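You operate a simulated robot arm through the tools that you are given. There is no shell and no other tool. Be economical: measure what you need, move in short steps, check, and stop when the job is done.

You run a simulated robot arm. Do the job below in one go: nothing can be reset, and whatever is moved stays where it is left.

Task
Push the apple pack on to the rollers, release it and set it on the empty pallet.
Fine: lever back to Hold before you lift it; the other pack stays on the blue table; lifter and turntable stay as set. Set down upright: what you pick out.

The check looks at the end state, three seconds after you hand in, the way a careful person would. Anything else that was tipped, shoved, dropped, spilled or broken makes it a failure.

Robot
A 6-joint arm with a two-finger parallel gripper on a trunk, on a base that drives. Base frame: it is fixed to the floor where the robot stands at the start and does not move with it; the origin is under the middle of the robot, x ahead of it, y to its left, z up. Units: mm, degrees, N and s.
With the tool pointing down near the work surface it reaches from about 560 to 920 mm from the robot's upright axis, wherever it stands. Its first joint turns from -149.0 to 149.0 degrees. Places, roughly: black ball lever [500, -3000, 1000]; blue ball lever [400, -2800, 800]; end of the roller conveyor [500, -1100, 1000]; green ball lever [400, -2900, 1100]; lifter platform [200, -2500, 700]; red ball lever [700, -800, 1100]; small pallet [250, -2250, 750]; small pallet on the turntable [100, -2300, 900]; turntable [100, -2300, 700]; upper part of the roller conveyor [500, -500, 1100]; water pack [1000, -3500, 750]; white ball lever [-300, -2300, 900]. Payload 3.43 kg.
The TCP is the grasp point between the finger pads, 34 mm short of the fingertips. In the tool frame z runs along the fingers and y along their closing line. Largest opening 128 mm; finger width 24, thickness 12; the body of the gripper, 48 by 130 mm, starts 96 mm behind the TCP.
Orientation is that of the tool frame in the base frame, as a unit quaternion [x, y, z, w]. With the fingers straight down and closing along the base's y, the tool's x points along the base's -x, its y along +y and its z along -z.

Tools
- The arm moves only by the tool play_rows. Its argument "moves" is text: rows parted by semicolons, each of 7 numbers parted by spaces: the shift along the tool's x, y, z in mm, then the turn, a rotation vector about the tool's x, y, z in degrees, then the opening in per cent of the stroke, from 0 (shut) to 100 (fully open). In form: x y z rx ry rz grip; .... A call has 1 to 10 rows; each row shifts and turns the commanded pose from where the row before left it, along the tool's axes as they then stand. A row lasts 0.2 s, in which the tool goes at most 50 mm and 8.6 degrees; a call with a longer step from one row to the next is refused whole, and so is a gripper value outside its range. A pose out of reach is approached as far as the arm can. The call stops where the force on the tool passes 60 N (or 10 N more than at its start, if that is more) or the arm is blocked; 0.2 s more then pass. The fingers move at their own pace (about 108 mm/s each) and stop on an object; they squeeze with about 39 N. The grip force told is the motor's: it shows also when the fingers shut on nothing. Time passes only in rows, and 0.2 s behind the last, so rows that do not move let the fingers close. It gives the time, the measured TCP pose, the force on the tool (base axes), the opening and the grip force at its end, in the units of the frame above (readings bear some noise), with the torque about the TCP (base axes, N m) and any sound that the robot's microphone picked up.
- Cameras (640 x 400 px; columns grow to the right, rows downward): "scene" is now at [28.5, 122.7, 1666]; the picture's right is [-0.53, -0.85, 0.00], its down [-0.53, 0.33, -0.79] and it looks along [0.67, -0.41, -0.62] (base axes); focal length 284 px, centre (320, 200). "wrist" rides on the gripper at [76, -11, -160] in the tool frame; the picture's right is [0.15, 0.99, 0.00], its down [-0.88, 0.13, -0.46] and it looks along [-0.45, 0.07, 0.89] (tool axes); focal length 234 px, centre (320, 200). There is no depth. A picture from a camera that has moved, and an enlarged one, comes with that camera's place and axes in the base frame and with its lens.
- grab_frame(camera): a new picture of that camera. The clock stands still meanwhile.
- move_column(by): slides the trunk up (or, below 0, down) by that many mm; the arm and the scene camera ride with it, the base frame stays. It gives what a move gives, with no picture.
- base_move(legs): drives the robot by 1 to 6 legs, each [ahead, turn to the left] in mm and degrees, along the robot's own axes; the way and the turn of a leg run together, so that a leg with both is an arc; at most 1500 mm and 180 degrees a leg. The arm and the cameras ride along, it lands a little off, and it stops where it bumps. It gives what a move gives.
- aim_head(pan, tilt): turns the head with the scene camera to pan (to the left, within 155 degrees either way) and tilt (down, from -29 to 69), counted from straight ahead of the robot. It gives what a move gives.
- zoom(camera, box): a new picture of the part [left, top, right, bottom] of that camera's present view, enlarged. The clock stands still meanwhile.
- sign_off(): hands the job in; it is judged then, once.

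Work in short steps. Places have to be worked out from the pictures, the camera data and where the tool is seen: move nearer, look again, correct. Check each grasp and each placing, and mend what went wrong. You have 120 turns and 90 pictures in all, those below and enlarged ones among them. Open the gripper and draw the arm clear of the work before you hand the job in, unless the task says otherwise; then end with one line.

The tools are called after "Request:" by a JSON object that holds its "name" and its "arguments". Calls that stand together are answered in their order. play_rows: Moves the arm, as the interface text tells. Its arguments: {"type":"object","properties":{"moves":{"type":"string"}},"required":["moves"]} The other tools are called the same way: move_column (by) slides the trunk up or down; base_move (legs) drives the base; aim_head (pan, tilt) turns the head that bears the scene camera; grab_frame (camera) takes a picture; zoom (camera, box) takes an enlarged picture of a part of a camera's view; sign_off () hands the job in.

At the start:

```text
clock: 0.0
tool_pos: [590.4, -239.0, 1149.6]
ee_rot: [0.0, 1.0, -0.001, 0.0]
ft_force: [-0.3, -0.1, -0.6]
moment: [-0.02, 0.01, 0.0]
opening: 128.1
finger_force: 0.0
trunk travel left (down, up): [-675.0, 35.0]
robot x, y, heading: [1.5, -2.8, -0.2]
head pan, tilt: [-31.7, 38.3]
```

scene: 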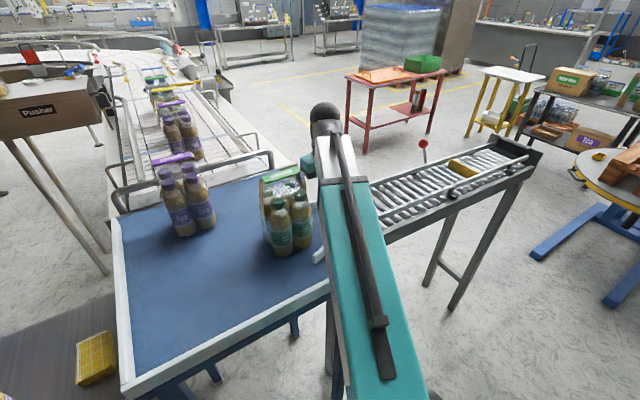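
wrist: 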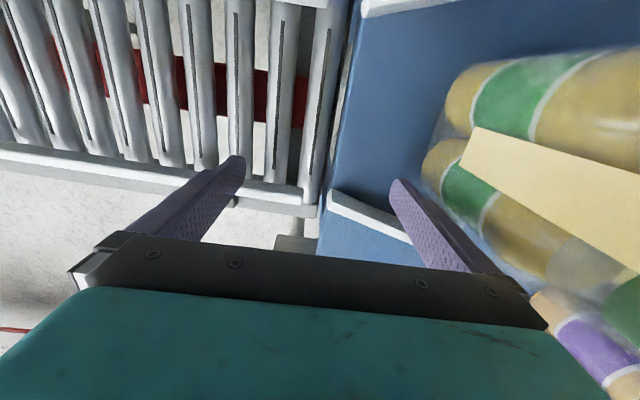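

The blue table holds a green-labelled and a purple-labelled pack; I check the labels and the roller conveyor close up.

Request:
{"name": "zoom", "arguments": {"camera": "scene", "box": [120, 130, 340, 270]}}

Request:
{"name": "zoom", "arguments": {"camera": "scene", "box": [360, 60, 640, 240]}}

```text
2.86 times, centred on (230, 200) of scene
camera zoom: at [28.5, 122.7, 1666.0], right [-0.53, -0.85, 0.0], down [-0.53, 0.33, -0.79], along [0.67, -0.41, -0.62], focal length 810 px, centre (577, 200)
```

zoom: 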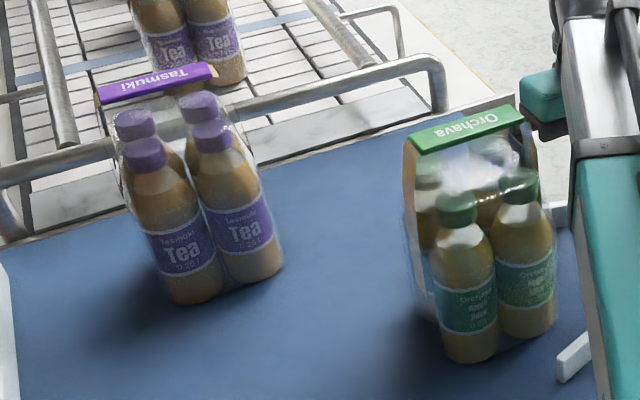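

```text
2.22 times, centred on (500, 150) of scene
camera zoom: at [28.5, 122.7, 1666.0], right [-0.53, -0.85, 0.0], down [-0.53, 0.33, -0.79], along [0.67, -0.41, -0.62], focal length 630 px, centre (-80, 311)
```

zoom: 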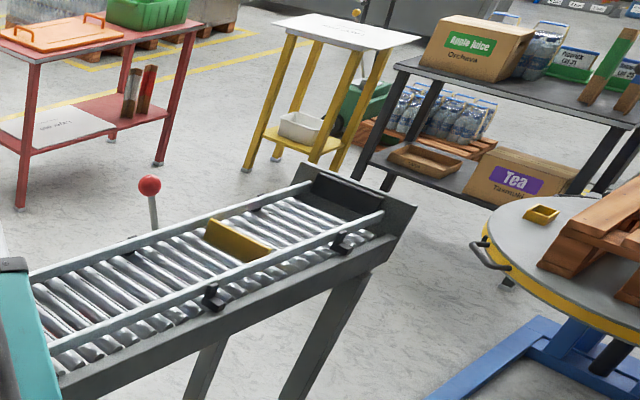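

Green is Orchava Apple Juice, so that's the pack to push. I raise the arm and swing it to +y, so that it clears the view and is on the pushing side.

Request:
{"name": "play_rows", "arguments": {"moves": "0 0 -50 0 0 0 100; 0 0 -50 0 0 0 100; 0 0 -50 0 0 0 100; 0 50 0 0 0 0 100; 0 50 0 0 0 0 100; 0 50 0 0 0 0 100; 0 50 0 0 0 0 100; 0 50 0 0 0 0 100; 0 50 0 0 0 0 100; 0 50 0 0 0 0 100"}}

Request:
{"name": "grab_frame", "arguments": {"camera": "scene"}}

Request:
{"name": "grab_frame", "arguments": {"camera": "wrist"}}

```text
clock: 0.4
tool_pos: [591.3, -242.4, 1190.7]
ee_rot: [-0.007, 1.0, -0.002, 0.006]
ft_force: [-0.1, -5.6, 1.1]
moment: [0.81, 0.02, 0.42]
opening: 127.9
finger_force: 0.1
out of reach, approached as far as the arm can: row 2
trunk travel left (down, up): [-675.0, 35.0]
robot x, y, heading: [2.6, -2.9, -0.1]
head pan, tilt: [-31.7, 38.3]
stopped in row 2: the force on the tool passed its limit at 77 N (the readings are from after the stop); the commanded pose is now the measured one
```

```text
85 pictures are left
camera scene: at [28.5, 122.6, 1666.0], right [-0.53, -0.85, 0.0], down [-0.53, 0.33, -0.79], along [0.67, -0.41, -0.62], focal length 284 px, centre (320, 200)
```

scene: 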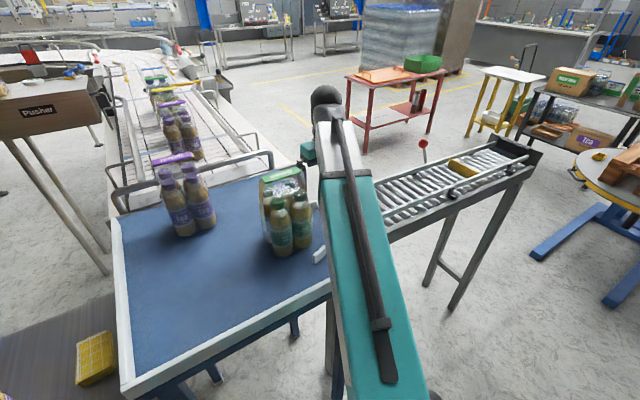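

```text
84 pictures are left
camera wrist: at [513.0, -253.6, 1348.4], right [-0.16, 0.99, -0.01], down [0.87, 0.15, 0.46], along [0.46, 0.07, -0.89], focal length 234 px, centre (320, 200)
```

wrist: 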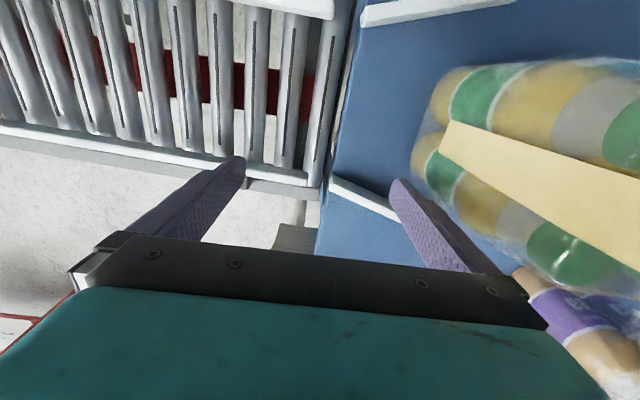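

The pack's top is about z 1290 and the arm can't rise over it here. Backing the base up about 230 mm would let me go round the front, so I look behind the robot first.

Request:
{"name": "aim_head", "arguments": {"pan": 150, "tilt": 45}}

Request:
{"name": "grab_frame", "arguments": {"camera": "scene"}}

Request:
{"name": "aim_head", "arguments": {"pan": -140, "tilt": 45}}

Request:
{"name": "grab_frame", "arguments": {"camera": "scene"}}

Request:
{"name": "aim_head", "arguments": {"pan": -75, "tilt": 20}}

Request:
{"name": "grab_frame", "arguments": {"camera": "scene"}}

```text
clock: 3.1
tool_pos: [591.7, -242.5, 1188.8]
ee_rot: [-0.008, 1.0, -0.002, 0.005]
ft_force: [2.9, -8.2, 0.6]
moment: [1.41, 0.45, 0.73]
opening: 127.8
finger_force: 0.1
trunk travel left (down, up): [-675.0, 35.0]
robot x, y, heading: [-0.6, -2.1, -0.1]
head pan, tilt: [150.0, 45.0]
```

```text
83 pictures are left
camera scene: at [-115.1, 208.8, 1656.1], right [0.5, 0.87, 0.0], down [0.61, -0.35, -0.71], along [-0.61, 0.35, -0.71], focal length 284 px, centre (320, 200)
```

scene: 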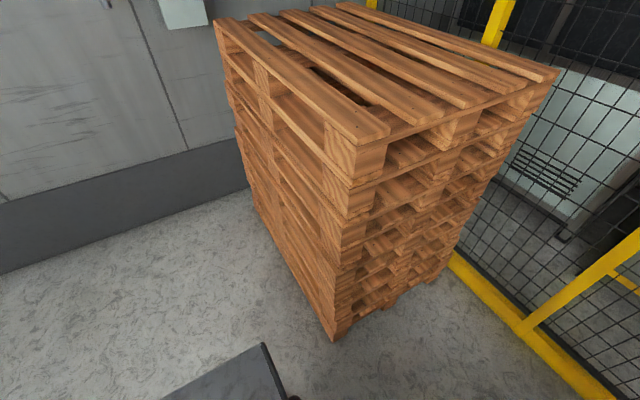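

```text
clock: 7.1
tool_pos: [591.9, -241.5, 1190.1]
ee_rot: [-0.007, 1.0, -0.002, 0.006]
ft_force: [2.1, -8.6, 0.5]
moment: [1.44, 0.53, 0.75]
opening: 127.9
finger_force: 0.1
trunk travel left (down, up): [-675.0, 35.0]
robot x, y, heading: [2.4, -5.8, -0.2]
head pan, tilt: [-140.0, 45.0]
```

```text
82 pictures are left
camera scene: at [-107.1, 115.8, 1656.1], right [-0.64, 0.77, 0.0], down [0.54, 0.45, -0.71], along [-0.54, -0.45, -0.71], focal length 284 px, centre (320, 200)
```

scene: 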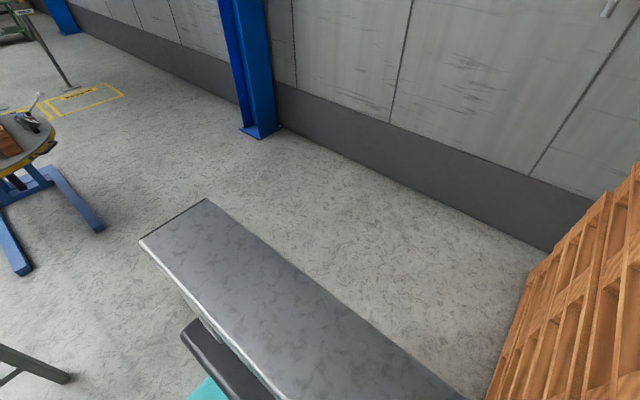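

```text
clock: 8.4
tool_pos: [591.1, -242.4, 1188.9]
ee_rot: [-0.007, 1.0, -0.002, 0.005]
ft_force: [3.7, -8.7, 0.6]
moment: [1.41, 0.47, 0.78]
opening: 127.9
finger_force: 0.1
trunk travel left (down, up): [-675.0, 35.0]
robot x, y, heading: [0.2, -2.6, 0.2]
head pan, tilt: [-75.0, 20.0]
```

```text
81 pictures are left
camera scene: at [-20.8, 78.0, 1694.8], right [-0.97, -0.26, 0.0], down [-0.09, 0.33, -0.94], along [0.24, -0.91, -0.34], focal length 284 px, centre (320, 200)
```

scene: 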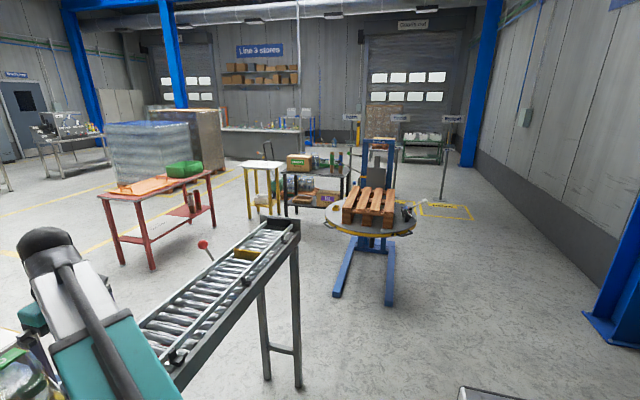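

The steady force and moment point at the wrist camera body, probably touching the forearm when folded. I lower a little to free it, then back the base by 230 mm; the floor behind is clear.

Request:
{"name": "play_rows", "arguments": {"moves": "0 0 25 0 0 0 100; 0 0 0 0 0 0 100"}}

Request:
{"name": "base_move", "arguments": {"legs": [[-230, 0]]}}

Request:
{"name": "aim_head", "arguments": {"pan": -15, "tilt": 40}}

Request:
{"name": "grab_frame", "arguments": {"camera": "scene"}}

Request:
{"name": "grab_frame", "arguments": {"camera": "wrist"}}

```text
clock: 9.1
tool_pos: [590.1, -241.9, 1164.6]
ee_rot: [-0.006, 1.0, -0.003, 0.006]
ft_force: [0.3, 0.7, -0.7]
moment: [0.0, -0.01, 0.01]
opening: 127.7
finger_force: 0.1
trunk travel left (down, up): [-675.0, 35.0]
robot x, y, heading: [1.5, 0.0, -0.1]
head pan, tilt: [-75.0, 20.0]
```

```text
clock: 10.9
tool_pos: [365.1, -243.0, 1163.6]
ee_rot: [-0.006, 1.0, -0.002, 0.007]
ft_force: [14.7, -0.5, 6.5]
moment: [0.43, -0.3, -1.01]
opening: 127.5
finger_force: 0.1
trunk travel left (down, up): [-675.0, 35.0]
robot x, y, heading: [-224.7, -2.9, -0.2]
head pan, tilt: [-75.0, 20.0]
```

```text
clock: 12.2
tool_pos: [364.4, -241.5, 1163.7]
ee_rot: [-0.006, 1.0, -0.002, 0.007]
ft_force: [9.5, -0.9, 0.8]
moment: [0.03, -0.29, -0.63]
opening: 127.6
finger_force: 0.1
trunk travel left (down, up): [-675.0, 35.0]
robot x, y, heading: [-227.7, -2.7, -0.1]
head pan, tilt: [-15.0, 40.0]
```

```text
80 pictures are left
camera scene: at [-188.9, 146.1, 1663.4], right [-0.26, -0.97, 0.0], down [-0.62, 0.17, -0.77], along [0.74, -0.2, -0.64], focal length 284 px, centre (320, 200)
```

scene: 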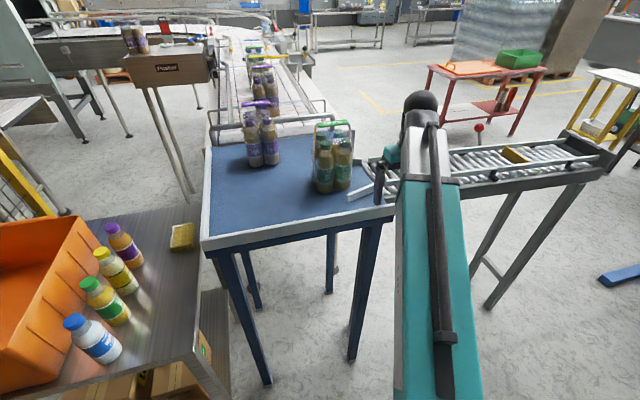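

```text
79 pictures are left
camera wrist: at [285.2, -253.2, 1323.5], right [-0.16, 0.99, -0.01], down [0.87, 0.14, 0.47], along [0.46, 0.07, -0.88], focal length 234 px, centre (320, 200)
```

wrist: 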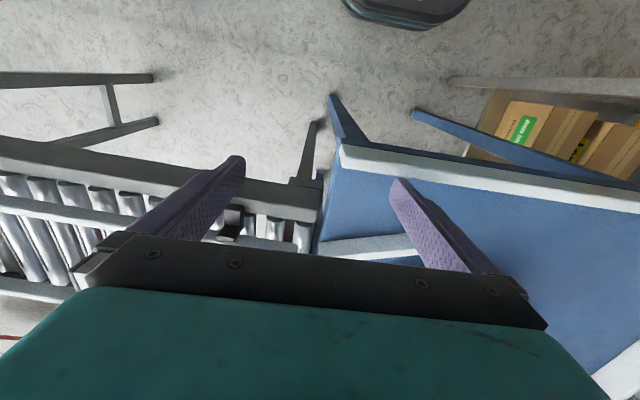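

The +y fingertip seems to be resting against the table's near rim (10 N in +x), so the rim is higher than I thought. I slide the trunk up for a clean vertical lift.

Request:
{"name": "move_column", "arguments": {"by": 35}}

Request:
{"name": "zoom", "arguments": {"camera": "scene", "box": [300, 110, 440, 220]}}

```text
clock: 13.0
tool_pos: [362.6, -242.3, 1201.9]
ee_rot: [-0.006, 1.0, -0.002, 0.006]
ft_force: [-0.4, 0.6, 0.5]
moment: [-0.03, -0.03, 0.01]
opening: 128.0
finger_force: 0.0
trunk travel left (down, up): [-710.0, 0.0]
robot x, y, heading: [-226.1, -2.2, 0.1]
head pan, tilt: [-15.0, 40.0]
```

```text
3.64 times, centred on (370, 165) of scene
camera zoom: at [-190.9, 146.2, 1698.5], right [-0.26, -0.97, 0.0], down [-0.62, 0.17, -0.77], along [0.74, -0.2, -0.64], focal length 1032 px, centre (138, 327)
```

zoom: 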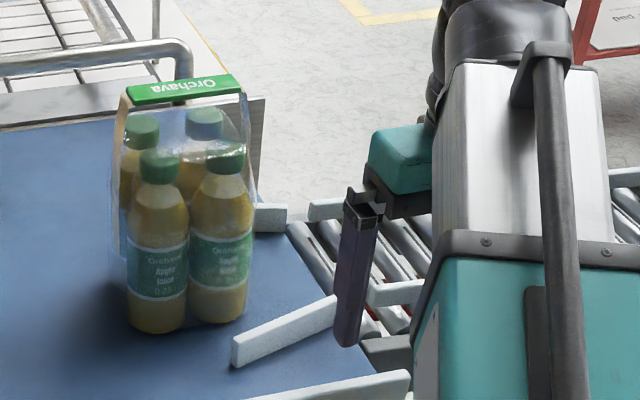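

The arm is free now. I place the pack at about centre (565, -88), footprint about 120 mm, table z ~1085 and lane entrance at y ≈ -235. I swing along the front to the +y side.

Request:
{"name": "play_rows", "arguments": {"moves": "0 48 0 0 0 0 100; 0 48 0 0 0 0 80; 0 48 0 0 0 0 60; 0 48 0 0 0 0 40; 0 48 0 0 0 0 40; 0 48 0 0 0 0 40; 0 48 0 0 0 0 40; 0 48 0 0 0 0 40"}}

Request:
{"name": "play_rows", "arguments": {"moves": "0 0 0 0 0 8.5 40; 0 0 0 0 0 8.5 40; 0 0 0 0 0 8.5 40; 0 0 0 0 0 8.5 40; 0 0 0 0 0 8.5 40; 0 0 0 0 0 8.5 40; 0 0 0 0 0 8.5 40; 0 0 0 0 0 8.5 40; 0 0 0 0 0 8.5 40; 0 0 0 0 0 8.5 40"}}

Request:
{"name": "grab_frame", "arguments": {"camera": "scene"}}

Request:
{"name": "grab_frame", "arguments": {"camera": "wrist"}}

```text
clock: 13.4
tool_pos: [363.3, -213.5, 1200.5]
ee_rot: [-0.02, 1.0, -0.006, 0.01]
ft_force: [3.0, -16.9, -0.2]
moment: [2.86, 0.66, 1.55]
opening: 128.1
finger_force: 0.1
trunk travel left (down, up): [-710.0, 0.0]
robot x, y, heading: [-231.6, -3.1, -0.3]
head pan, tilt: [-15.0, 40.0]
stopped in row 1: the force on the tool passed its limit at 103 N (the readings are from after the stop); the commanded pose is now the measured one
```

```text
clock: 13.7
tool_pos: [363.5, -214.3, 1202.1]
ee_rot: [-0.019, 1.0, -0.009, 0.009]
ft_force: [3.9, -18.2, 1.3]
moment: [3.15, 0.67, 1.74]
opening: 68.6
finger_force: 0.3
trunk travel left (down, up): [-710.0, 0.0]
robot x, y, heading: [-223.8, -4.2, -0.1]
head pan, tilt: [-15.0, 40.0]
stopped in row 1: the force on the tool passed its limit at 128 N (the readings are from after the stop); the commanded pose is now the measured one
```

```text
77 pictures are left
camera scene: at [-190.4, 147.2, 1698.3], right [-0.26, -0.97, 0.0], down [-0.62, 0.17, -0.77], along [0.74, -0.2, -0.64], focal length 284 px, centre (320, 200)
```

scene: 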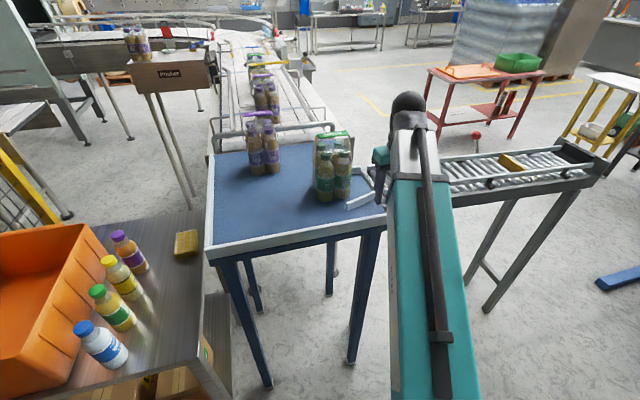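

```text
76 pictures are left
camera wrist: at [284.9, -224.2, 1359.8], right [-0.18, 0.98, -0.02], down [0.87, 0.17, 0.47], along [0.47, 0.07, -0.88], focal length 234 px, centre (320, 200)
```

wrist: 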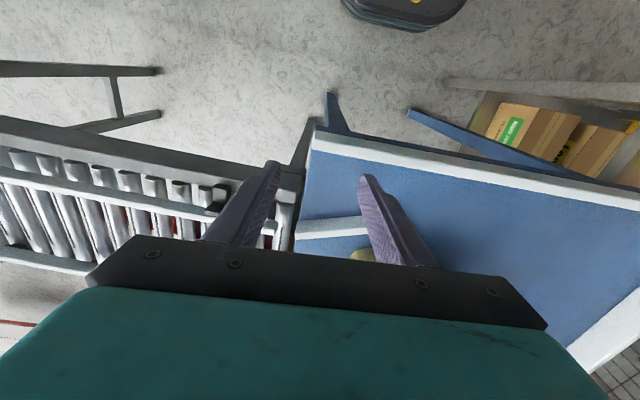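

Again it's the wrist camera touching the forearm: turning it toward the arm's inward line collides. I turn the tool the other way (camera towards -y), which also spreads the fingers along x for pushing.

Request:
{"name": "play_rows", "arguments": {"moves": "0 0 0 0 0 -8.5 40; 0 0 0 0 0 -8.5 40; 0 0 0 0 0 -8.5 40; 0 0 0 0 0 -8.5 40; 0 0 0 0 0 -8.5 40; 0 0 0 0 0 -8.5 40; 0 0 0 0 0 -8.5 40; 0 0 0 0 0 -8.5 40; 0 0 0 0 0 -8.5 40; 0 0 0 0 0 -8.5 40"}}

```text
clock: 15.9
tool_pos: [363.8, -213.6, 1200.4]
ee_rot: [-0.688, 0.725, -0.013, 0.002]
ft_force: [0.6, -0.2, 0.3]
moment: [0.03, 0.04, 0.01]
opening: 51.0
finger_force: 0.1
trunk travel left (down, up): [-710.0, 0.0]
robot x, y, heading: [-226.9, -4.8, -0.3]
head pan, tilt: [-15.0, 40.0]
```

Free. Now I move +y along the front of the table (tool -x) to y≈70.

Request:
{"name": "play_rows", "arguments": {"moves": "0 0 0 0 0 -3 40; -48 0 0 0 0 0 40; -48 0 0 0 0 0 40; -48 0 0 0 0 0 40; -48 0 0 0 0 0 40; -48 0 0 0 0 0 40; -48 0 0 0 0 0 40; 0 0 0 0 0 0 40"}}

Request:
{"name": "grab_frame", "arguments": {"camera": "scene"}}

```text
clock: 17.7
tool_pos: [361.1, 70.4, 1196.2]
ee_rot: [-0.706, 0.708, -0.012, 0.001]
ft_force: [0.4, 0.5, -0.3]
moment: [-0.01, -0.01, -0.01]
opening: 51.2
finger_force: 0.0
trunk travel left (down, up): [-710.0, 0.0]
robot x, y, heading: [-228.0, -3.3, -0.2]
head pan, tilt: [-15.0, 40.0]
```

```text
75 pictures are left
camera scene: at [-190.4, 145.9, 1698.4], right [-0.26, -0.97, 0.0], down [-0.62, 0.17, -0.77], along [0.74, -0.2, -0.64], focal length 284 px, centre (320, 200)
```

scene: 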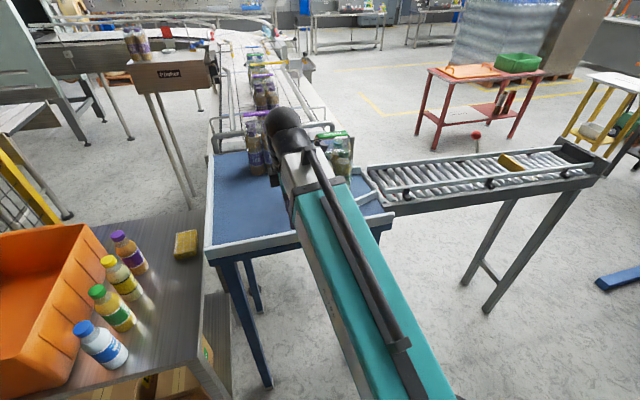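

The path to the +y side of the pack is clear of the purple pack (x ≥ 760). I move forward to x≈565 and down to z≈1178.

Request:
{"name": "play_rows", "arguments": {"moves": "0 -41 0 0 0 0 40; 0 -41 0 0 0 0 40; 0 -41 0 0 0 0 40; 0 -41 5 0 0 0 40; 0 -41 5 0 0 0 40; 0 0 5 0 0 0 40; 0 0 0 0 0 0 40"}}

Request:
{"name": "grab_frame", "arguments": {"camera": "scene"}}

Request:
{"name": "grab_frame", "arguments": {"camera": "wrist"}}

```text
clock: 19.3
tool_pos: [571.5, 69.9, 1186.2]
ee_rot: [-0.707, 0.707, -0.013, 0.001]
ft_force: [-0.8, 0.3, 0.3]
moment: [0.01, 0.0, 0.03]
opening: 51.3
finger_force: 0.2
trunk travel left (down, up): [-710.0, 0.0]
robot x, y, heading: [-232.1, -4.2, -0.1]
head pan, tilt: [-15.0, 40.0]
```

```text
74 pictures are left
camera scene: at [-190.1, 146.2, 1698.4], right [-0.26, -0.97, 0.0], down [-0.62, 0.17, -0.77], along [0.74, -0.2, -0.64], focal length 284 px, centre (320, 200)
```

scene: 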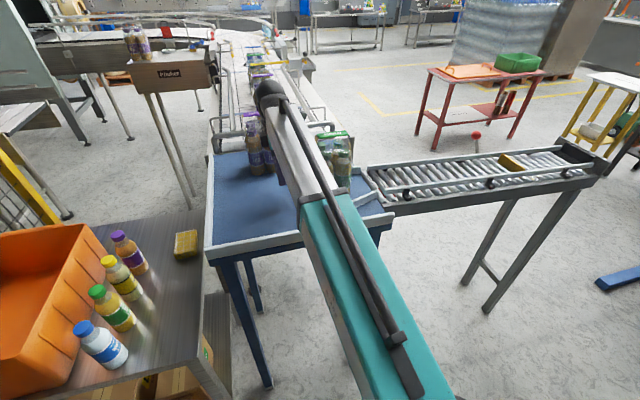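

```text
73 pictures are left
camera wrist: at [578.5, -1.0, 1347.9], right [-0.99, -0.14, -0.02], down [-0.14, 0.89, 0.44], along [-0.05, 0.44, -0.9], focal length 234 px, centre (320, 200)
```

wrist: 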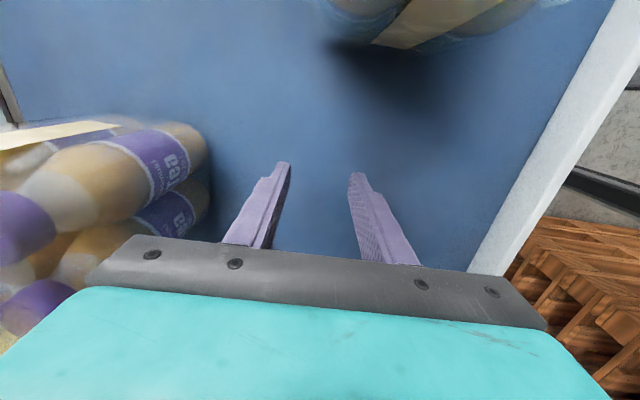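

From this view the pack's centre is at x≈538 (so table z ≈1100) and its +y face at about y -30. I line the fingers up on it and approach to just short of contact.

Request:
{"name": "play_rows", "arguments": {"moves": "0 31 -8 0 0 0 40; 35 0 0 0 0 0 40; 25 0 0 0 0 0 40; 15 0 0 0 0 0 40; 0 0 0 0 0 0 40"}}

Request:
{"name": "grab_frame", "arguments": {"camera": "wrist"}}

Request:
{"name": "zoom", "arguments": {"camera": "scene", "box": [220, 80, 420, 220]}}

```text
clock: 20.5
tool_pos: [536.7, -3.7, 1196.4]
ee_rot: [-0.706, 0.708, -0.013, 0.001]
ft_force: [-0.4, -0.4, 1.1]
moment: [0.01, 0.02, -0.04]
opening: 51.1
finger_force: 0.0
trunk travel left (down, up): [-710.0, 0.0]
robot x, y, heading: [-229.1, -4.6, -0.1]
head pan, tilt: [-15.0, 40.0]
```

```text
72 pictures are left
camera wrist: at [544.6, -75.8, 1356.9], right [-0.99, -0.14, -0.02], down [-0.14, 0.89, 0.44], along [-0.05, 0.44, -0.9], focal length 234 px, centre (320, 200)
```

wrist: 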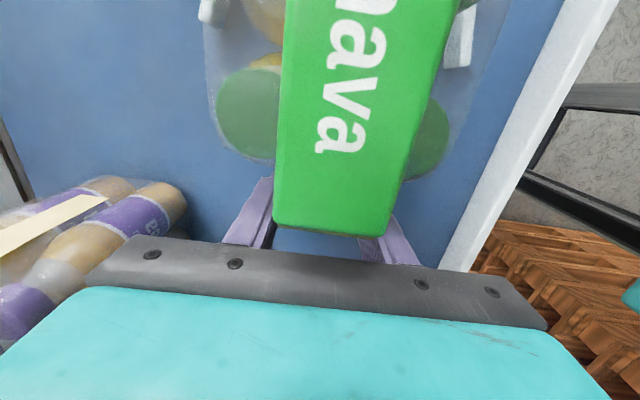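

```text
2.86 times, centred on (320, 150) of scene
camera zoom: at [-190.4, 146.2, 1698.4], right [-0.26, -0.97, 0.0], down [-0.62, 0.17, -0.77], along [0.74, -0.2, -0.64], focal length 810 px, centre (320, 343)
```

zoom: 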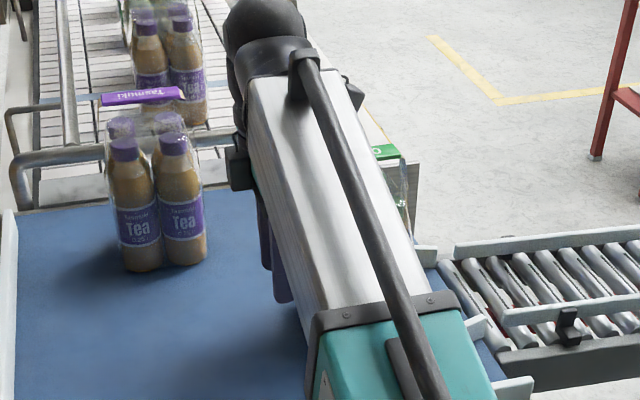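

The strap's +y end is near the gripper body, so I back off 15 mm, lean the tool so the fingertips lead, and lower to push at a low height.

Request:
{"name": "play_rows", "arguments": {"moves": "-20 0 0 0 0 0 40; 0 0 0 0 8 0 40; 0 0 0 0 8 0 40; 0 0 0 0 0 0 40; 0 0 25 0 0 0 40; 0 0 0 0 0 0 40"}}

Request:
{"name": "grab_frame", "arguments": {"camera": "wrist"}}

```text
clock: 21.9
tool_pos: [538.9, 10.3, 1170.7]
ee_rot: [-0.697, 0.702, -0.112, -0.098]
ft_force: [0.1, -0.1, -0.3]
moment: [0.04, -0.01, -0.01]
opening: 51.2
finger_force: 0.1
trunk travel left (down, up): [-710.0, 0.0]
robot x, y, heading: [-224.8, -2.0, 0.2]
head pan, tilt: [-15.0, 40.0]
```

```text
70 pictures are left
camera wrist: at [544.8, -14.3, 1345.8], right [-0.99, -0.14, 0.02], down [-0.13, 0.98, 0.18], along [-0.05, 0.17, -0.98], focal length 234 px, centre (320, 200)
```

wrist: 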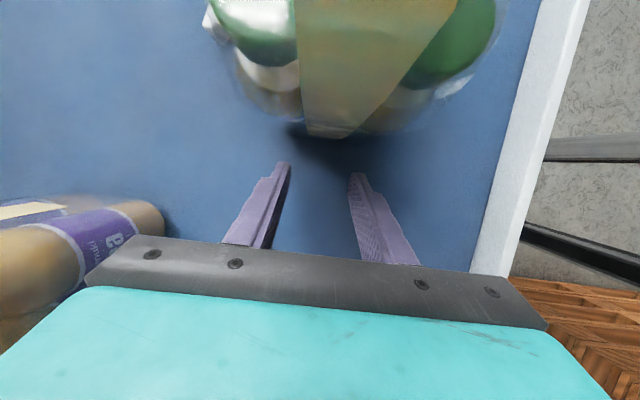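

Good view: pack centre x≈531, face at y≈-37. I push along -y with the fingertips in 25 mm steps, first 100 mm.

Request:
{"name": "play_rows", "arguments": {"moves": "9.6 5 2.8 0 0 0 40; 19.2 0 5.5 0 0 0 40; 19.2 0 5.5 0 0 0 40; 19.2 0 5.5 0 0 0 40; 19.2 0 5.5 0 0 0 40; 0 0 0 0 0 0 40"}}

Request:
{"name": "grab_frame", "arguments": {"camera": "wrist"}}

Request:
{"name": "zoom", "arguments": {"camera": "scene", "box": [260, 80, 460, 220]}}

```text
clock: 23.3
tool_pos: [534.7, -77.8, 1170.8]
ee_rot: [-0.698, 0.701, -0.112, -0.097]
ft_force: [-0.2, 0.3, -0.4]
moment: [0.0, -0.02, 0.0]
opening: 51.1
finger_force: 0.0
trunk travel left (down, up): [-710.0, 0.0]
robot x, y, heading: [-226.7, -2.3, 0.0]
head pan, tilt: [-15.0, 40.0]
```

```text
69 pictures are left
camera wrist: at [540.9, -103.8, 1346.2], right [-0.99, -0.14, 0.02], down [-0.13, 0.98, 0.17], along [-0.05, 0.17, -0.98], focal length 234 px, centre (320, 200)
```

wrist: 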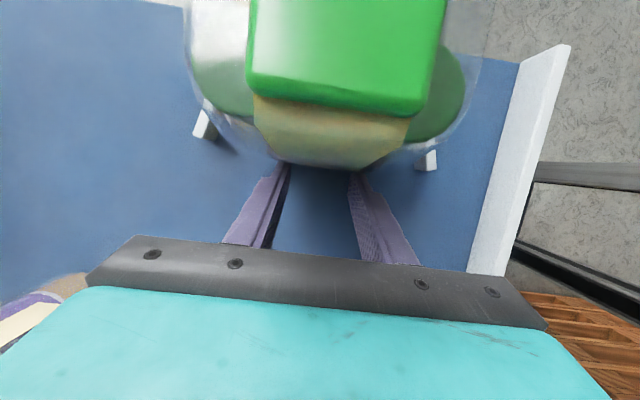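

```text
2.86 times, centred on (360, 150) of scene
camera zoom: at [-190.4, 146.3, 1698.4], right [-0.26, -0.97, 0.0], down [-0.62, 0.17, -0.77], along [0.74, -0.2, -0.64], focal length 810 px, centre (206, 343)
```

zoom: 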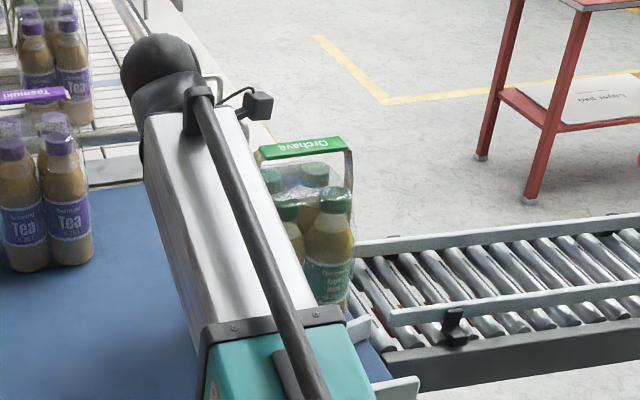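

The pack slides upright and lies between the flares. I keep pushing slowly, another 75 mm.

Request:
{"name": "play_rows", "arguments": {"moves": "14.4 0 4.1 0 0 0 40; 14.4 0 4.1 0 0 0 40; 14.4 0 4.1 0 0 0 40; 14.4 0 4.1 0 0 0 40; 14.4 0 4.1 0 0 0 40; 0 0 0 0 0 0 40"}}

Request:
{"name": "zoom", "arguments": {"camera": "scene", "box": [260, 80, 460, 220]}}

Request:
{"name": "grab_frame", "arguments": {"camera": "wrist"}}

```text
clock: 24.7
tool_pos: [535.4, -151.9, 1173.8]
ee_rot: [-0.697, 0.701, -0.111, -0.098]
ft_force: [-0.5, 0.6, 0.4]
moment: [0.02, 0.03, -0.02]
opening: 51.1
finger_force: 0.1
trunk travel left (down, up): [-710.0, 0.0]
robot x, y, heading: [-227.4, 0.5, -0.2]
head pan, tilt: [-15.0, 40.0]
```

```text
2.86 times, centred on (360, 150) of scene
camera zoom: at [-190.4, 146.4, 1698.4], right [-0.26, -0.97, 0.0], down [-0.62, 0.17, -0.77], along [0.74, -0.2, -0.64], focal length 810 px, centre (206, 343)
```

zoom: 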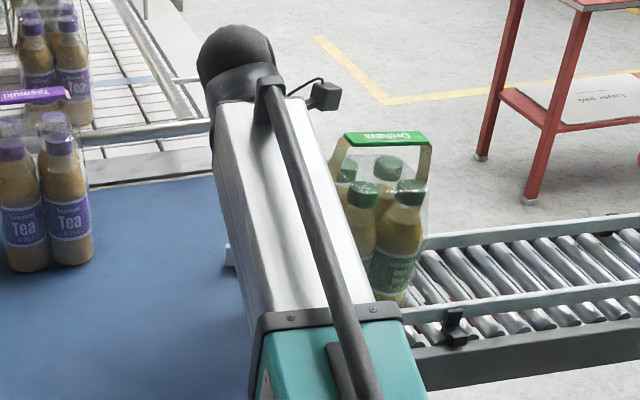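

```text
66 pictures are left
camera wrist: at [541.6, -176.7, 1347.6], right [-0.99, -0.14, 0.02], down [-0.13, 0.98, 0.17], along [-0.05, 0.17, -0.98], focal length 234 px, centre (320, 200)
```

wrist: 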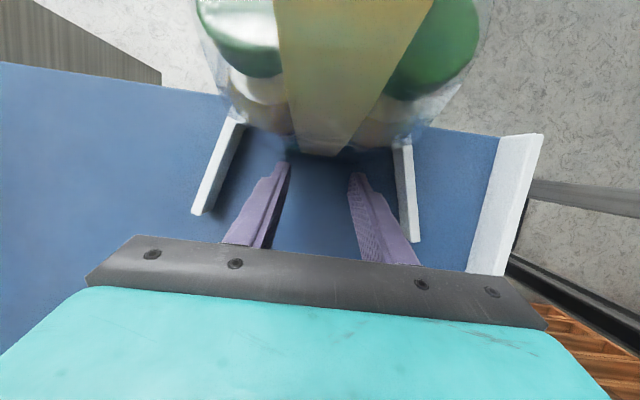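

It is half on the rollers and square in the lane. I push on another 75 mm.

Request:
{"name": "play_rows", "arguments": {"moves": "14.4 0 4.1 0 0 0 40; 14.4 0 4.1 0 0 0 40; 14.4 0 4.1 0 0 0 40; 14.4 0 4.1 0 0 0 40; 14.4 0 4.1 0 0 0 40; 0 0 0 0 0 0 40; 0 0 0 0 0 0 40"}}

Request:
{"name": "grab_frame", "arguments": {"camera": "scene"}}

```text
clock: 26.3
tool_pos: [534.4, -227.5, 1173.7]
ee_rot: [-0.698, 0.7, -0.112, -0.097]
ft_force: [-0.7, -0.7, -0.1]
moment: [-0.02, 0.01, -0.01]
opening: 51.4
finger_force: 0.0
trunk travel left (down, up): [-710.0, 0.0]
robot x, y, heading: [-226.6, -0.4, 0.0]
head pan, tilt: [-15.0, 40.0]
```

```text
65 pictures are left
camera scene: at [-190.3, 146.2, 1698.4], right [-0.26, -0.97, 0.0], down [-0.62, 0.17, -0.77], along [0.74, -0.2, -0.64], focal length 284 px, centre (320, 200)
```

scene: 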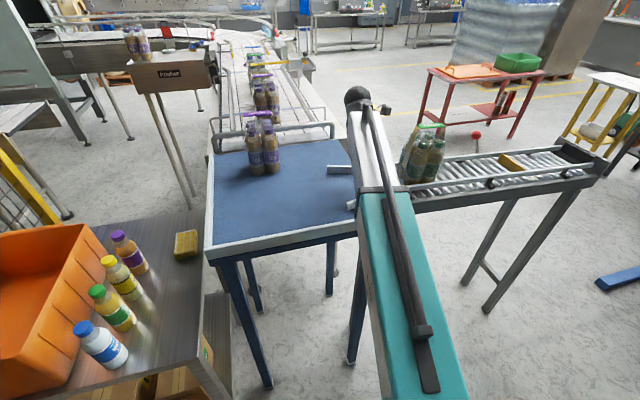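

The pack is on the rollers; I wait a moment to see if it rolls on its own.

Request:
{"name": "play_rows", "arguments": {"moves": "0 0 0 0 0 0 40; 0 0 0 0 0 0 40; 0 0 0 0 0 0 40; 0 0 0 0 0 0 40; 0 0 0 0 0 0 40; 0 0 0 0 0 0 40; 0 0 0 0 0 0 40; 0 0 0 0 0 0 40"}}

Request:
{"name": "zoom", "arguments": {"camera": "scene", "box": [340, 80, 620, 240]}}

```text
clock: 28.1
tool_pos: [534.3, -226.7, 1174.6]
ee_rot: [-0.697, 0.702, -0.112, -0.099]
ft_force: [0.7, 0.1, 0.2]
moment: [-0.02, -0.01, 0.0]
opening: 51.2
finger_force: 0.0
trunk travel left (down, up): [-710.0, 0.0]
robot x, y, heading: [-227.9, -3.9, -0.2]
head pan, tilt: [-15.0, 40.0]
```

```text
2.29 times, centred on (480, 160) of scene
camera zoom: at [-190.4, 146.2, 1698.4], right [-0.26, -0.97, 0.0], down [-0.62, 0.17, -0.77], along [0.74, -0.2, -0.64], focal length 648 px, centre (-46, 291)
```

zoom: 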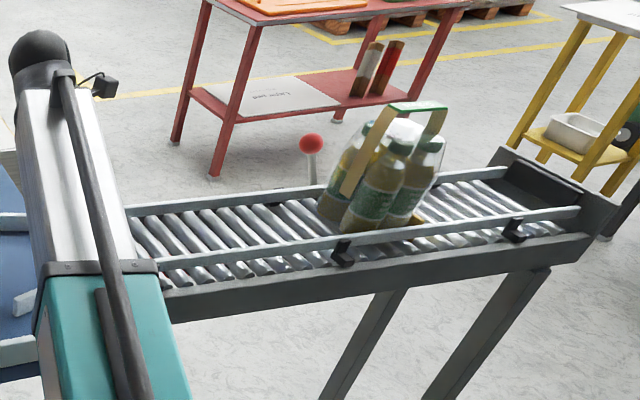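

It rolled down to the yellow gate and stands there. I straighten and raise the tool, back the base out 420 mm, then look at the conveyor and lever.

Request:
{"name": "play_rows", "arguments": {"moves": "0 0 -15 0 0 0 40; 0 0 -15 0 -8 0 40; 0 0 -10 0 -8 0 40; 0 0 0 0 0 0 40"}}

Request:
{"name": "base_move", "arguments": {"legs": [[-420, 0], [0, -90], [700, 0]]}}

Request:
{"name": "aim_head", "arguments": {"pan": 70, "tilt": 25}}

Request:
{"name": "grab_frame", "arguments": {"camera": "scene"}}

```text
clock: 29.1
tool_pos: [532.9, -216.5, 1212.4]
ee_rot: [-0.706, 0.708, -0.012, 0.001]
ft_force: [0.0, -0.2, 0.1]
moment: [0.0, 0.02, 0.0]
opening: 51.2
finger_force: 0.0
trunk travel left (down, up): [-710.0, 0.0]
robot x, y, heading: [-230.7, -1.5, 0.0]
head pan, tilt: [-15.0, 40.0]
```

```text
clock: 41.1
tool_pos: [-890.0, -1448.3, 1212.2]
ee_rot: [0.012, 1.0, -0.01, -0.009]
ft_force: [1.3, -0.3, -0.4]
moment: [0.0, 0.0, 0.01]
opening: 51.4
finger_force: 0.1
trunk travel left (down, up): [-710.0, 0.0]
robot x, y, heading: [-663.9, -692.2, -90.8]
head pan, tilt: [-15.0, 40.0]
```

```text
clock: 42.7
tool_pos: [-890.4, -1448.5, 1211.4]
ee_rot: [0.014, 1.0, -0.01, -0.009]
ft_force: [0.8, -0.2, 0.0]
moment: [0.02, 0.03, -0.01]
opening: 51.1
finger_force: 0.0
trunk travel left (down, up): [-710.0, 0.0]
robot x, y, heading: [-662.1, -691.8, -90.9]
head pan, tilt: [70.0, 25.0]
```

```text
63 pictures are left
camera scene: at [-403.4, -681.8, 1721.7], right [-0.36, -0.93, 0.0], down [-0.39, 0.15, -0.91], along [0.85, -0.33, -0.42], focal length 284 px, centre (320, 200)
```

scene: 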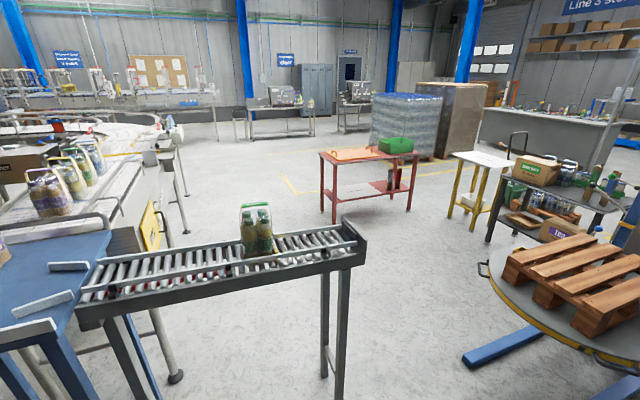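

Now I zoom on the conveyor with the pack and on the turntable pallet.

Request:
{"name": "zoom", "arguments": {"camera": "scene", "box": [70, 180, 380, 360]}}

Request:
{"name": "aim_head", "arguments": {"pan": 30, "tilt": 25}}

Request:
{"name": "grab_frame", "arguments": {"camera": "scene"}}

```text
2.06 times, centred on (225, 270) of scene
camera zoom: at [-403.4, -681.8, 1721.7], right [-0.36, -0.93, 0.0], down [-0.39, 0.15, -0.91], along [0.85, -0.33, -0.42], focal length 586 px, centre (516, 56)
```

zoom: 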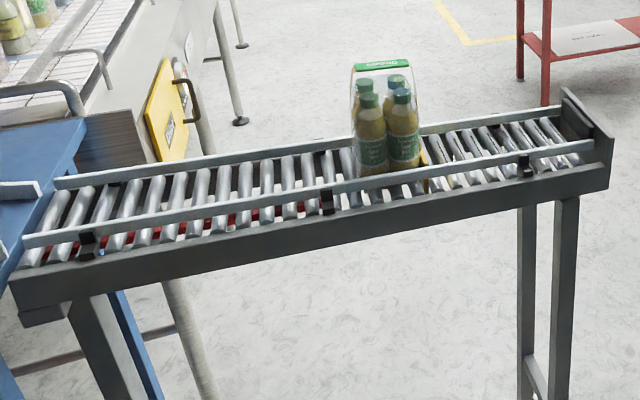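

```text
clock: 43.8
tool_pos: [-889.9, -1447.8, 1211.3]
ee_rot: [0.012, 1.0, -0.01, -0.008]
ft_force: [-0.1, 0.0, -0.1]
moment: [-0.02, 0.0, 0.0]
opening: 51.4
finger_force: 0.1
trunk travel left (down, up): [-710.0, 0.0]
robot x, y, heading: [-659.8, -692.3, -91.0]
head pan, tilt: [30.0, 25.0]
```

```text
61 pictures are left
camera scene: at [-444.7, -729.1, 1721.7], right [-0.87, -0.48, 0.0], down [-0.2, 0.37, -0.91], along [0.44, -0.79, -0.42], focal length 284 px, centre (320, 200)
```

scene: 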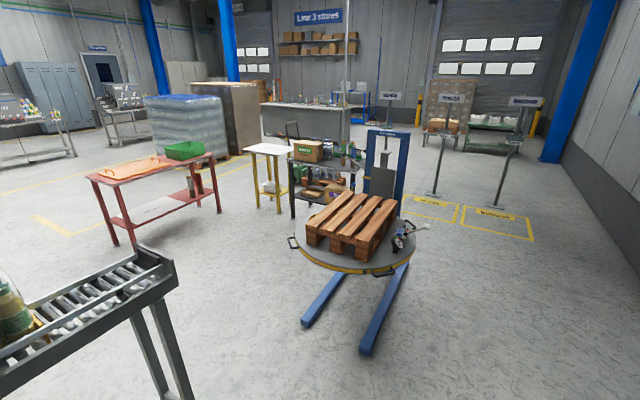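

Request:
{"name": "zoom", "arguments": {"camera": "scene", "box": [250, 120, 450, 290]}}

```text
2.35 times, centred on (350, 205) of scene
camera zoom: at [-444.7, -729.1, 1721.7], right [-0.87, -0.48, 0.0], down [-0.2, 0.37, -0.91], along [0.44, -0.79, -0.42], focal length 667 px, centre (249, 188)
```

zoom: 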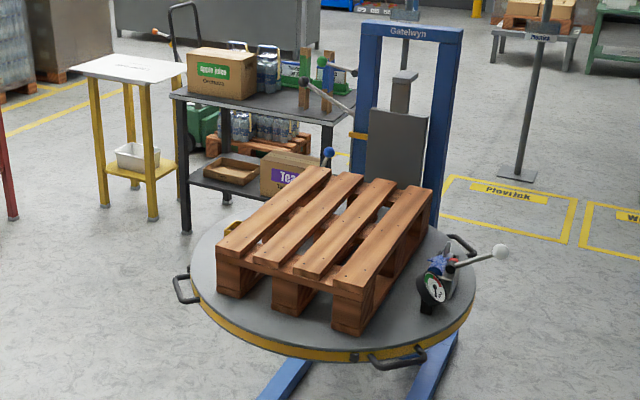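

The pallet on the turntable is empty and is the target. I drive round to a station near (-60, -1050) facing the conveyor to view the lever.

Request:
{"name": "base_move", "arguments": {"legs": [[360, 0], [0, 91], [560, 0]]}}

Request:
{"name": "aim_head", "arguments": {"pan": 5, "tilt": 35}}

Request:
{"name": "grab_frame", "arguments": {"camera": "scene"}}

```text
clock: 54.9
tool_pos: [666.8, -1224.3, 1210.2]
ee_rot: [0.717, -0.697, 0.013, -0.001]
ft_force: [0.3, -0.7, 0.5]
moment: [0.02, 0.0, 0.01]
opening: 51.0
finger_force: 0.1
trunk travel left (down, up): [-710.0, 0.0]
robot x, y, heading: [-99.1, -1030.4, 1.8]
head pan, tilt: [30.0, 25.0]
```

```text
clock: 55.8
tool_pos: [665.9, -1224.4, 1211.6]
ee_rot: [0.717, -0.697, 0.012, -0.001]
ft_force: [0.3, 0.5, -1.0]
moment: [0.0, -0.01, -0.02]
opening: 51.1
finger_force: 0.1
trunk travel left (down, up): [-710.0, 0.0]
robot x, y, heading: [-100.7, -1030.6, 1.6]
head pan, tilt: [5.0, 35.0]
```

```text
59 pictures are left
camera scene: at [-64.2, -852.1, 1706.0], right [0.12, -0.99, 0.0], down [-0.57, -0.07, -0.82], along [0.81, 0.09, -0.57], focal length 284 px, centre (320, 200)
```

scene: 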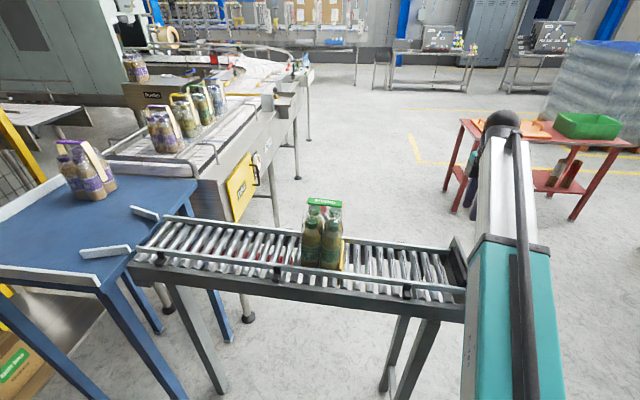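

Request:
{"name": "zoom", "arguments": {"camera": "scene", "box": [240, 170, 480, 320]}}

```text
2.67 times, centred on (360, 245) of scene
camera zoom: at [-64.2, -852.1, 1706.0], right [0.12, -0.99, 0.0], down [-0.57, -0.07, -0.82], along [0.81, 0.09, -0.57], focal length 756 px, centre (213, 80)
```

zoom: 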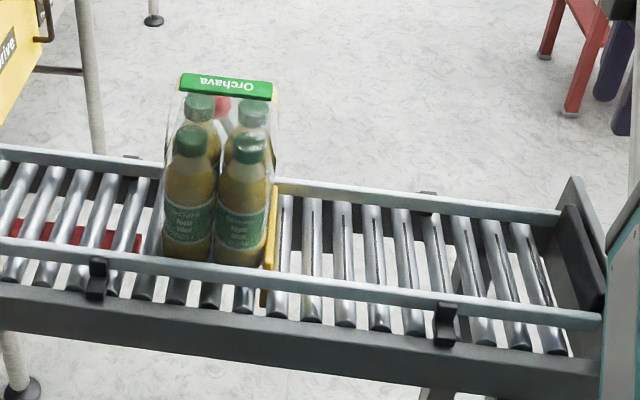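

The lever is behind the pack as seen from here. I bring the wrist camera near it, keeping the tool high (z 1210).

Request:
{"name": "play_rows", "arguments": {"moves": "-46 -10 0 0 0 0 40; -46 -10 0 0 0 0 40; -46 -10 0 0 0 0 40; -46 -10 0 0 0 0 40; -46 -10 0 0 0 0 40; -46 -10 0 0 0 0 40; -46 -10 0 0 0 0 40; 0 0 0 0 0 0 40"}}

Request:
{"name": "grab_frame", "arguments": {"camera": "wrist"}}

Request:
{"name": "grab_frame", "arguments": {"camera": "scene"}}

```text
clock: 57.6
tool_pos: [727.2, -903.7, 1206.5]
ee_rot: [0.717, -0.697, 0.013, -0.001]
ft_force: [-0.3, 0.0, 0.3]
moment: [0.03, 0.0, -0.03]
opening: 51.3
finger_force: 0.1
trunk travel left (down, up): [-710.0, 0.0]
robot x, y, heading: [-99.1, -1031.6, 1.7]
head pan, tilt: [5.0, 35.0]
```

```text
57 pictures are left
camera wrist: at [736.4, -976.2, 1366.9], right [-0.98, -0.17, -0.02], down [-0.16, 0.88, 0.44], along [-0.06, 0.43, -0.9], focal length 234 px, centre (320, 200)
```

wrist: 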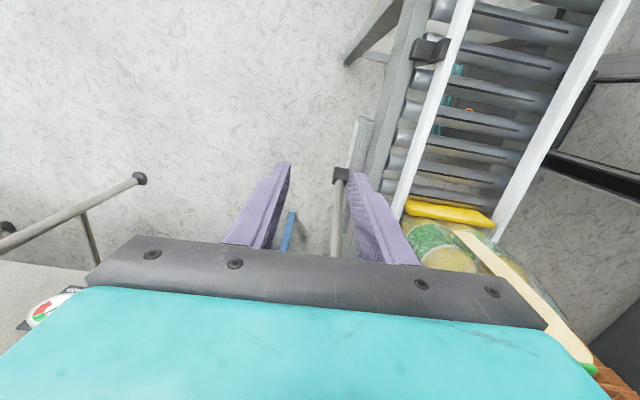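

```text
56 pictures are left
camera scene: at [-64.2, -852.4, 1706.0], right [0.11, -0.99, 0.0], down [-0.57, -0.07, -0.82], along [0.81, 0.09, -0.57], focal length 284 px, centre (320, 200)
```

scene: 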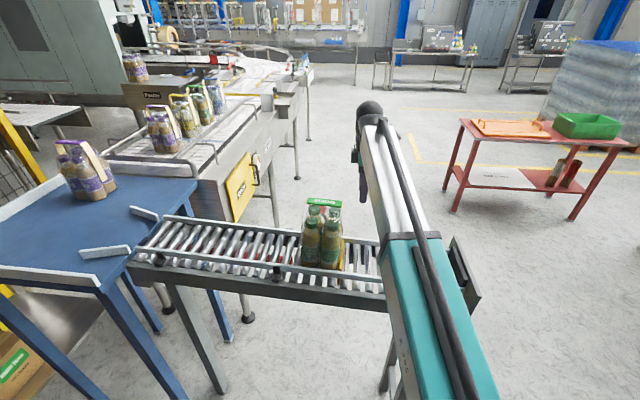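

Request:
{"name": "zoom", "arguments": {"camera": "wrist", "box": [0, 150, 160, 340]}}

Request:
{"name": "zoom", "arguments": {"camera": "wrist", "box": [240, 80, 520, 260]}}

```text
2.11 times, centred on (80, 245) of wrist
camera zoom: at [736.4, -976.2, 1366.9], right [-0.98, -0.17, -0.02], down [-0.16, 0.88, 0.44], along [-0.06, 0.43, -0.9], focal length 493 px, centre (825, 105)
```

zoom: 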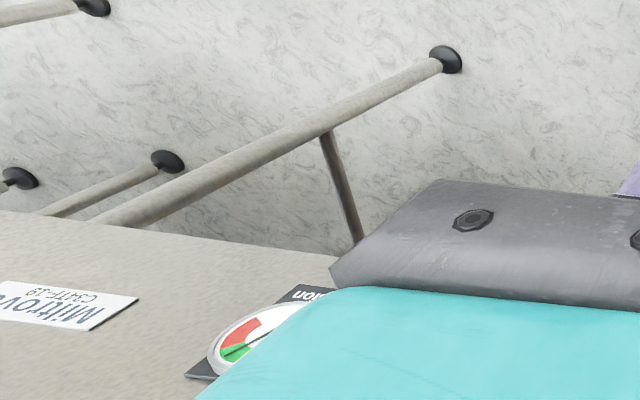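

```text
2.22 times, centred on (380, 170) of wrist
camera zoom: at [736.4, -976.2, 1366.9], right [-0.98, -0.17, -0.02], down [-0.16, 0.88, 0.44], along [-0.06, 0.43, -0.9], focal length 520 px, centre (187, 267)
```

zoom: 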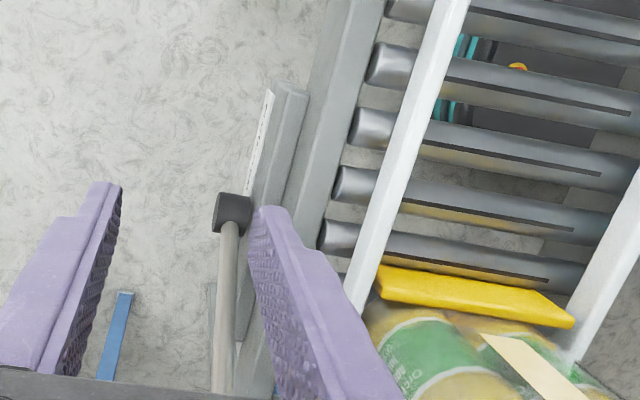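

The lever hub sits on the conveyor's far side, at roughly (690, -855, 1010), swinging in the y-z plane. I drive 60 ahead and turn the tool so that the wrist camera looks back (-x) at the lever's label plate.

Request:
{"name": "base_move", "arguments": {"legs": [[70, 0]]}}

Request:
{"name": "play_rows", "arguments": {"moves": "0 0 0 0 0 -8.5 40; 0 0 0 0 0 -8.5 40; 0 0 0 0 0 -8.5 40; 0 0 0 0 0 -8.5 40; 0 0 0 0 0 -8.5 40; 0 0 0 0 0 -8.5 40; 0 0 0 0 0 -8.5 40; 0 0 0 0 0 -8.5 40; 0 0 0 0 0 -8.5 40; 0 0 0 0 0 -8.5 40"}}

Request:
{"name": "grab_frame", "arguments": {"camera": "wrist"}}

```text
clock: 58.7
tool_pos: [799.8, -901.7, 1204.7]
ee_rot: [0.717, -0.697, 0.014, -0.001]
ft_force: [-0.2, 0.0, 0.2]
moment: [0.0, 0.06, 0.03]
opening: 51.0
finger_force: 0.0
trunk travel left (down, up): [-710.0, 0.0]
robot x, y, heading: [-38.0, -1030.7, 1.8]
head pan, tilt: [5.0, 35.0]
```

```text
clock: 60.9
tool_pos: [799.2, -902.2, 1205.5]
ee_rot: [1.0, -0.028, 0.01, 0.009]
ft_force: [-0.1, -0.1, 0.0]
moment: [-0.01, 0.01, 0.0]
opening: 50.9
finger_force: 0.0
trunk travel left (down, up): [-710.0, 0.0]
robot x, y, heading: [-28.7, -1028.2, 1.6]
head pan, tilt: [5.0, 35.0]
```

```text
53 pictures are left
camera wrist: at [871.2, -892.2, 1366.3], right [0.09, -1.0, 0.02], down [-0.9, -0.07, 0.44], along [-0.44, -0.06, -0.9], focal length 234 px, centre (320, 200)
```

wrist: 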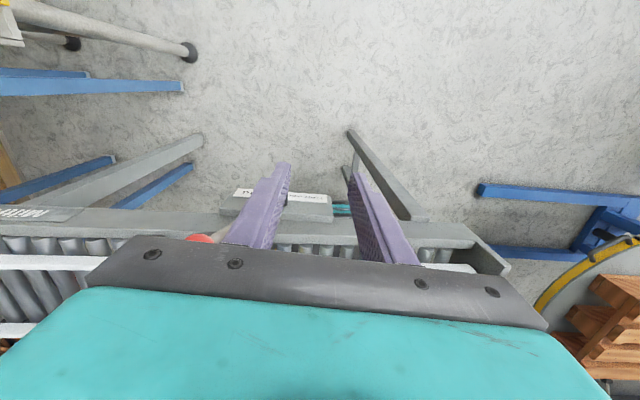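

Request:
{"name": "zoom", "arguments": {"camera": "wrist", "box": [160, 160, 380, 280]}}

```text
2.91 times, centred on (270, 220) of wrist
camera zoom: at [871.2, -892.2, 1366.3], right [0.09, -1.0, 0.02], down [-0.9, -0.07, 0.44], along [-0.44, -0.06, -0.9], focal length 681 px, centre (466, 142)
```

zoom: 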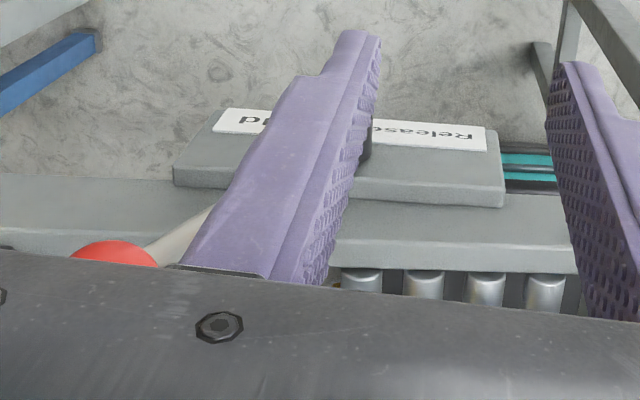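

Release is on the -y side, and the lever is now leaning to Hold (+y). Reaching across the conveyor would bring the forearm too near the pack, so I'll work from beyond the conveyor's low end, with the robot near (750, -1600) facing +y. First I pull the arm in clear of the pack and drive round.

Request:
{"name": "play_rows", "arguments": {"moves": "0 50 0 0 0 0 40; 0 50 0 0 0 0 40; -50 0 0 0 0 0 40; -50 0 0 0 0 0 40; -50 0 0 0 0 0 40; 0 0 0 0 0 0 40"}}

Request:
{"name": "base_move", "arguments": {"legs": [[-450, 0], [0, -91], [500, 0]]}}

Request:
{"name": "aim_head", "arguments": {"pan": 60, "tilt": 35}}

Request:
{"name": "grab_frame", "arguments": {"camera": "scene"}}

```text
clock: 62.3
tool_pos: [646.5, -978.7, 1206.2]
ee_rot: [0.999, -0.03, 0.01, 0.008]
ft_force: [0.4, 1.1, -0.5]
moment: [0.02, 0.01, 0.02]
opening: 51.2
finger_force: 0.0
out of reach, approached as far as the arm can: row 2
trunk travel left (down, up): [-710.0, 0.0]
robot x, y, heading: [-31.9, -1029.5, 1.5]
head pan, tilt: [5.0, 35.0]
```

```text
clock: 73.6
tool_pos: [-423.1, -2235.2, 1208.4]
ee_rot: [-0.687, 0.727, -0.002, -0.014]
ft_force: [0.5, -0.3, 0.1]
moment: [-0.01, -0.02, -0.04]
opening: 51.0
finger_force: 0.1
trunk travel left (down, up): [-710.0, 0.0]
robot x, y, heading: [-486.8, -1560.5, -88.2]
head pan, tilt: [5.0, 35.0]
```

```text
clock: 74.8
tool_pos: [-423.1, -2234.6, 1207.4]
ee_rot: [-0.687, 0.727, -0.002, -0.013]
ft_force: [0.4, 0.2, -0.4]
moment: [0.03, 0.01, -0.01]
opening: 51.5
finger_force: 0.2
trunk travel left (down, up): [-710.0, 0.0]
robot x, y, heading: [-491.2, -1556.1, -87.9]
head pan, tilt: [60.0, 35.0]
```

```text
51 pictures are left
camera scene: at [-242.4, -1548.8, 1705.9], right [-0.47, -0.88, 0.0], down [-0.51, 0.27, -0.82], along [0.72, -0.38, -0.57], focal length 284 px, centre (320, 200)
```

scene: 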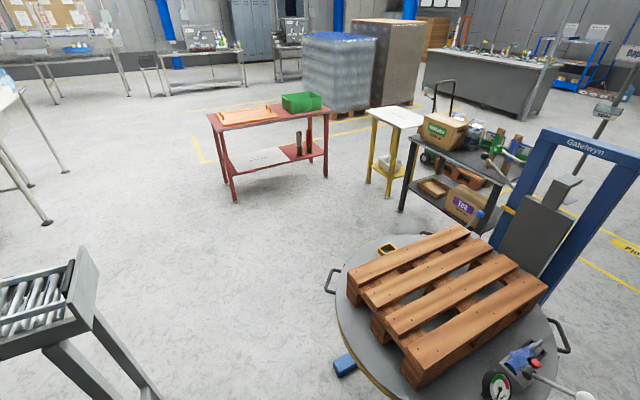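

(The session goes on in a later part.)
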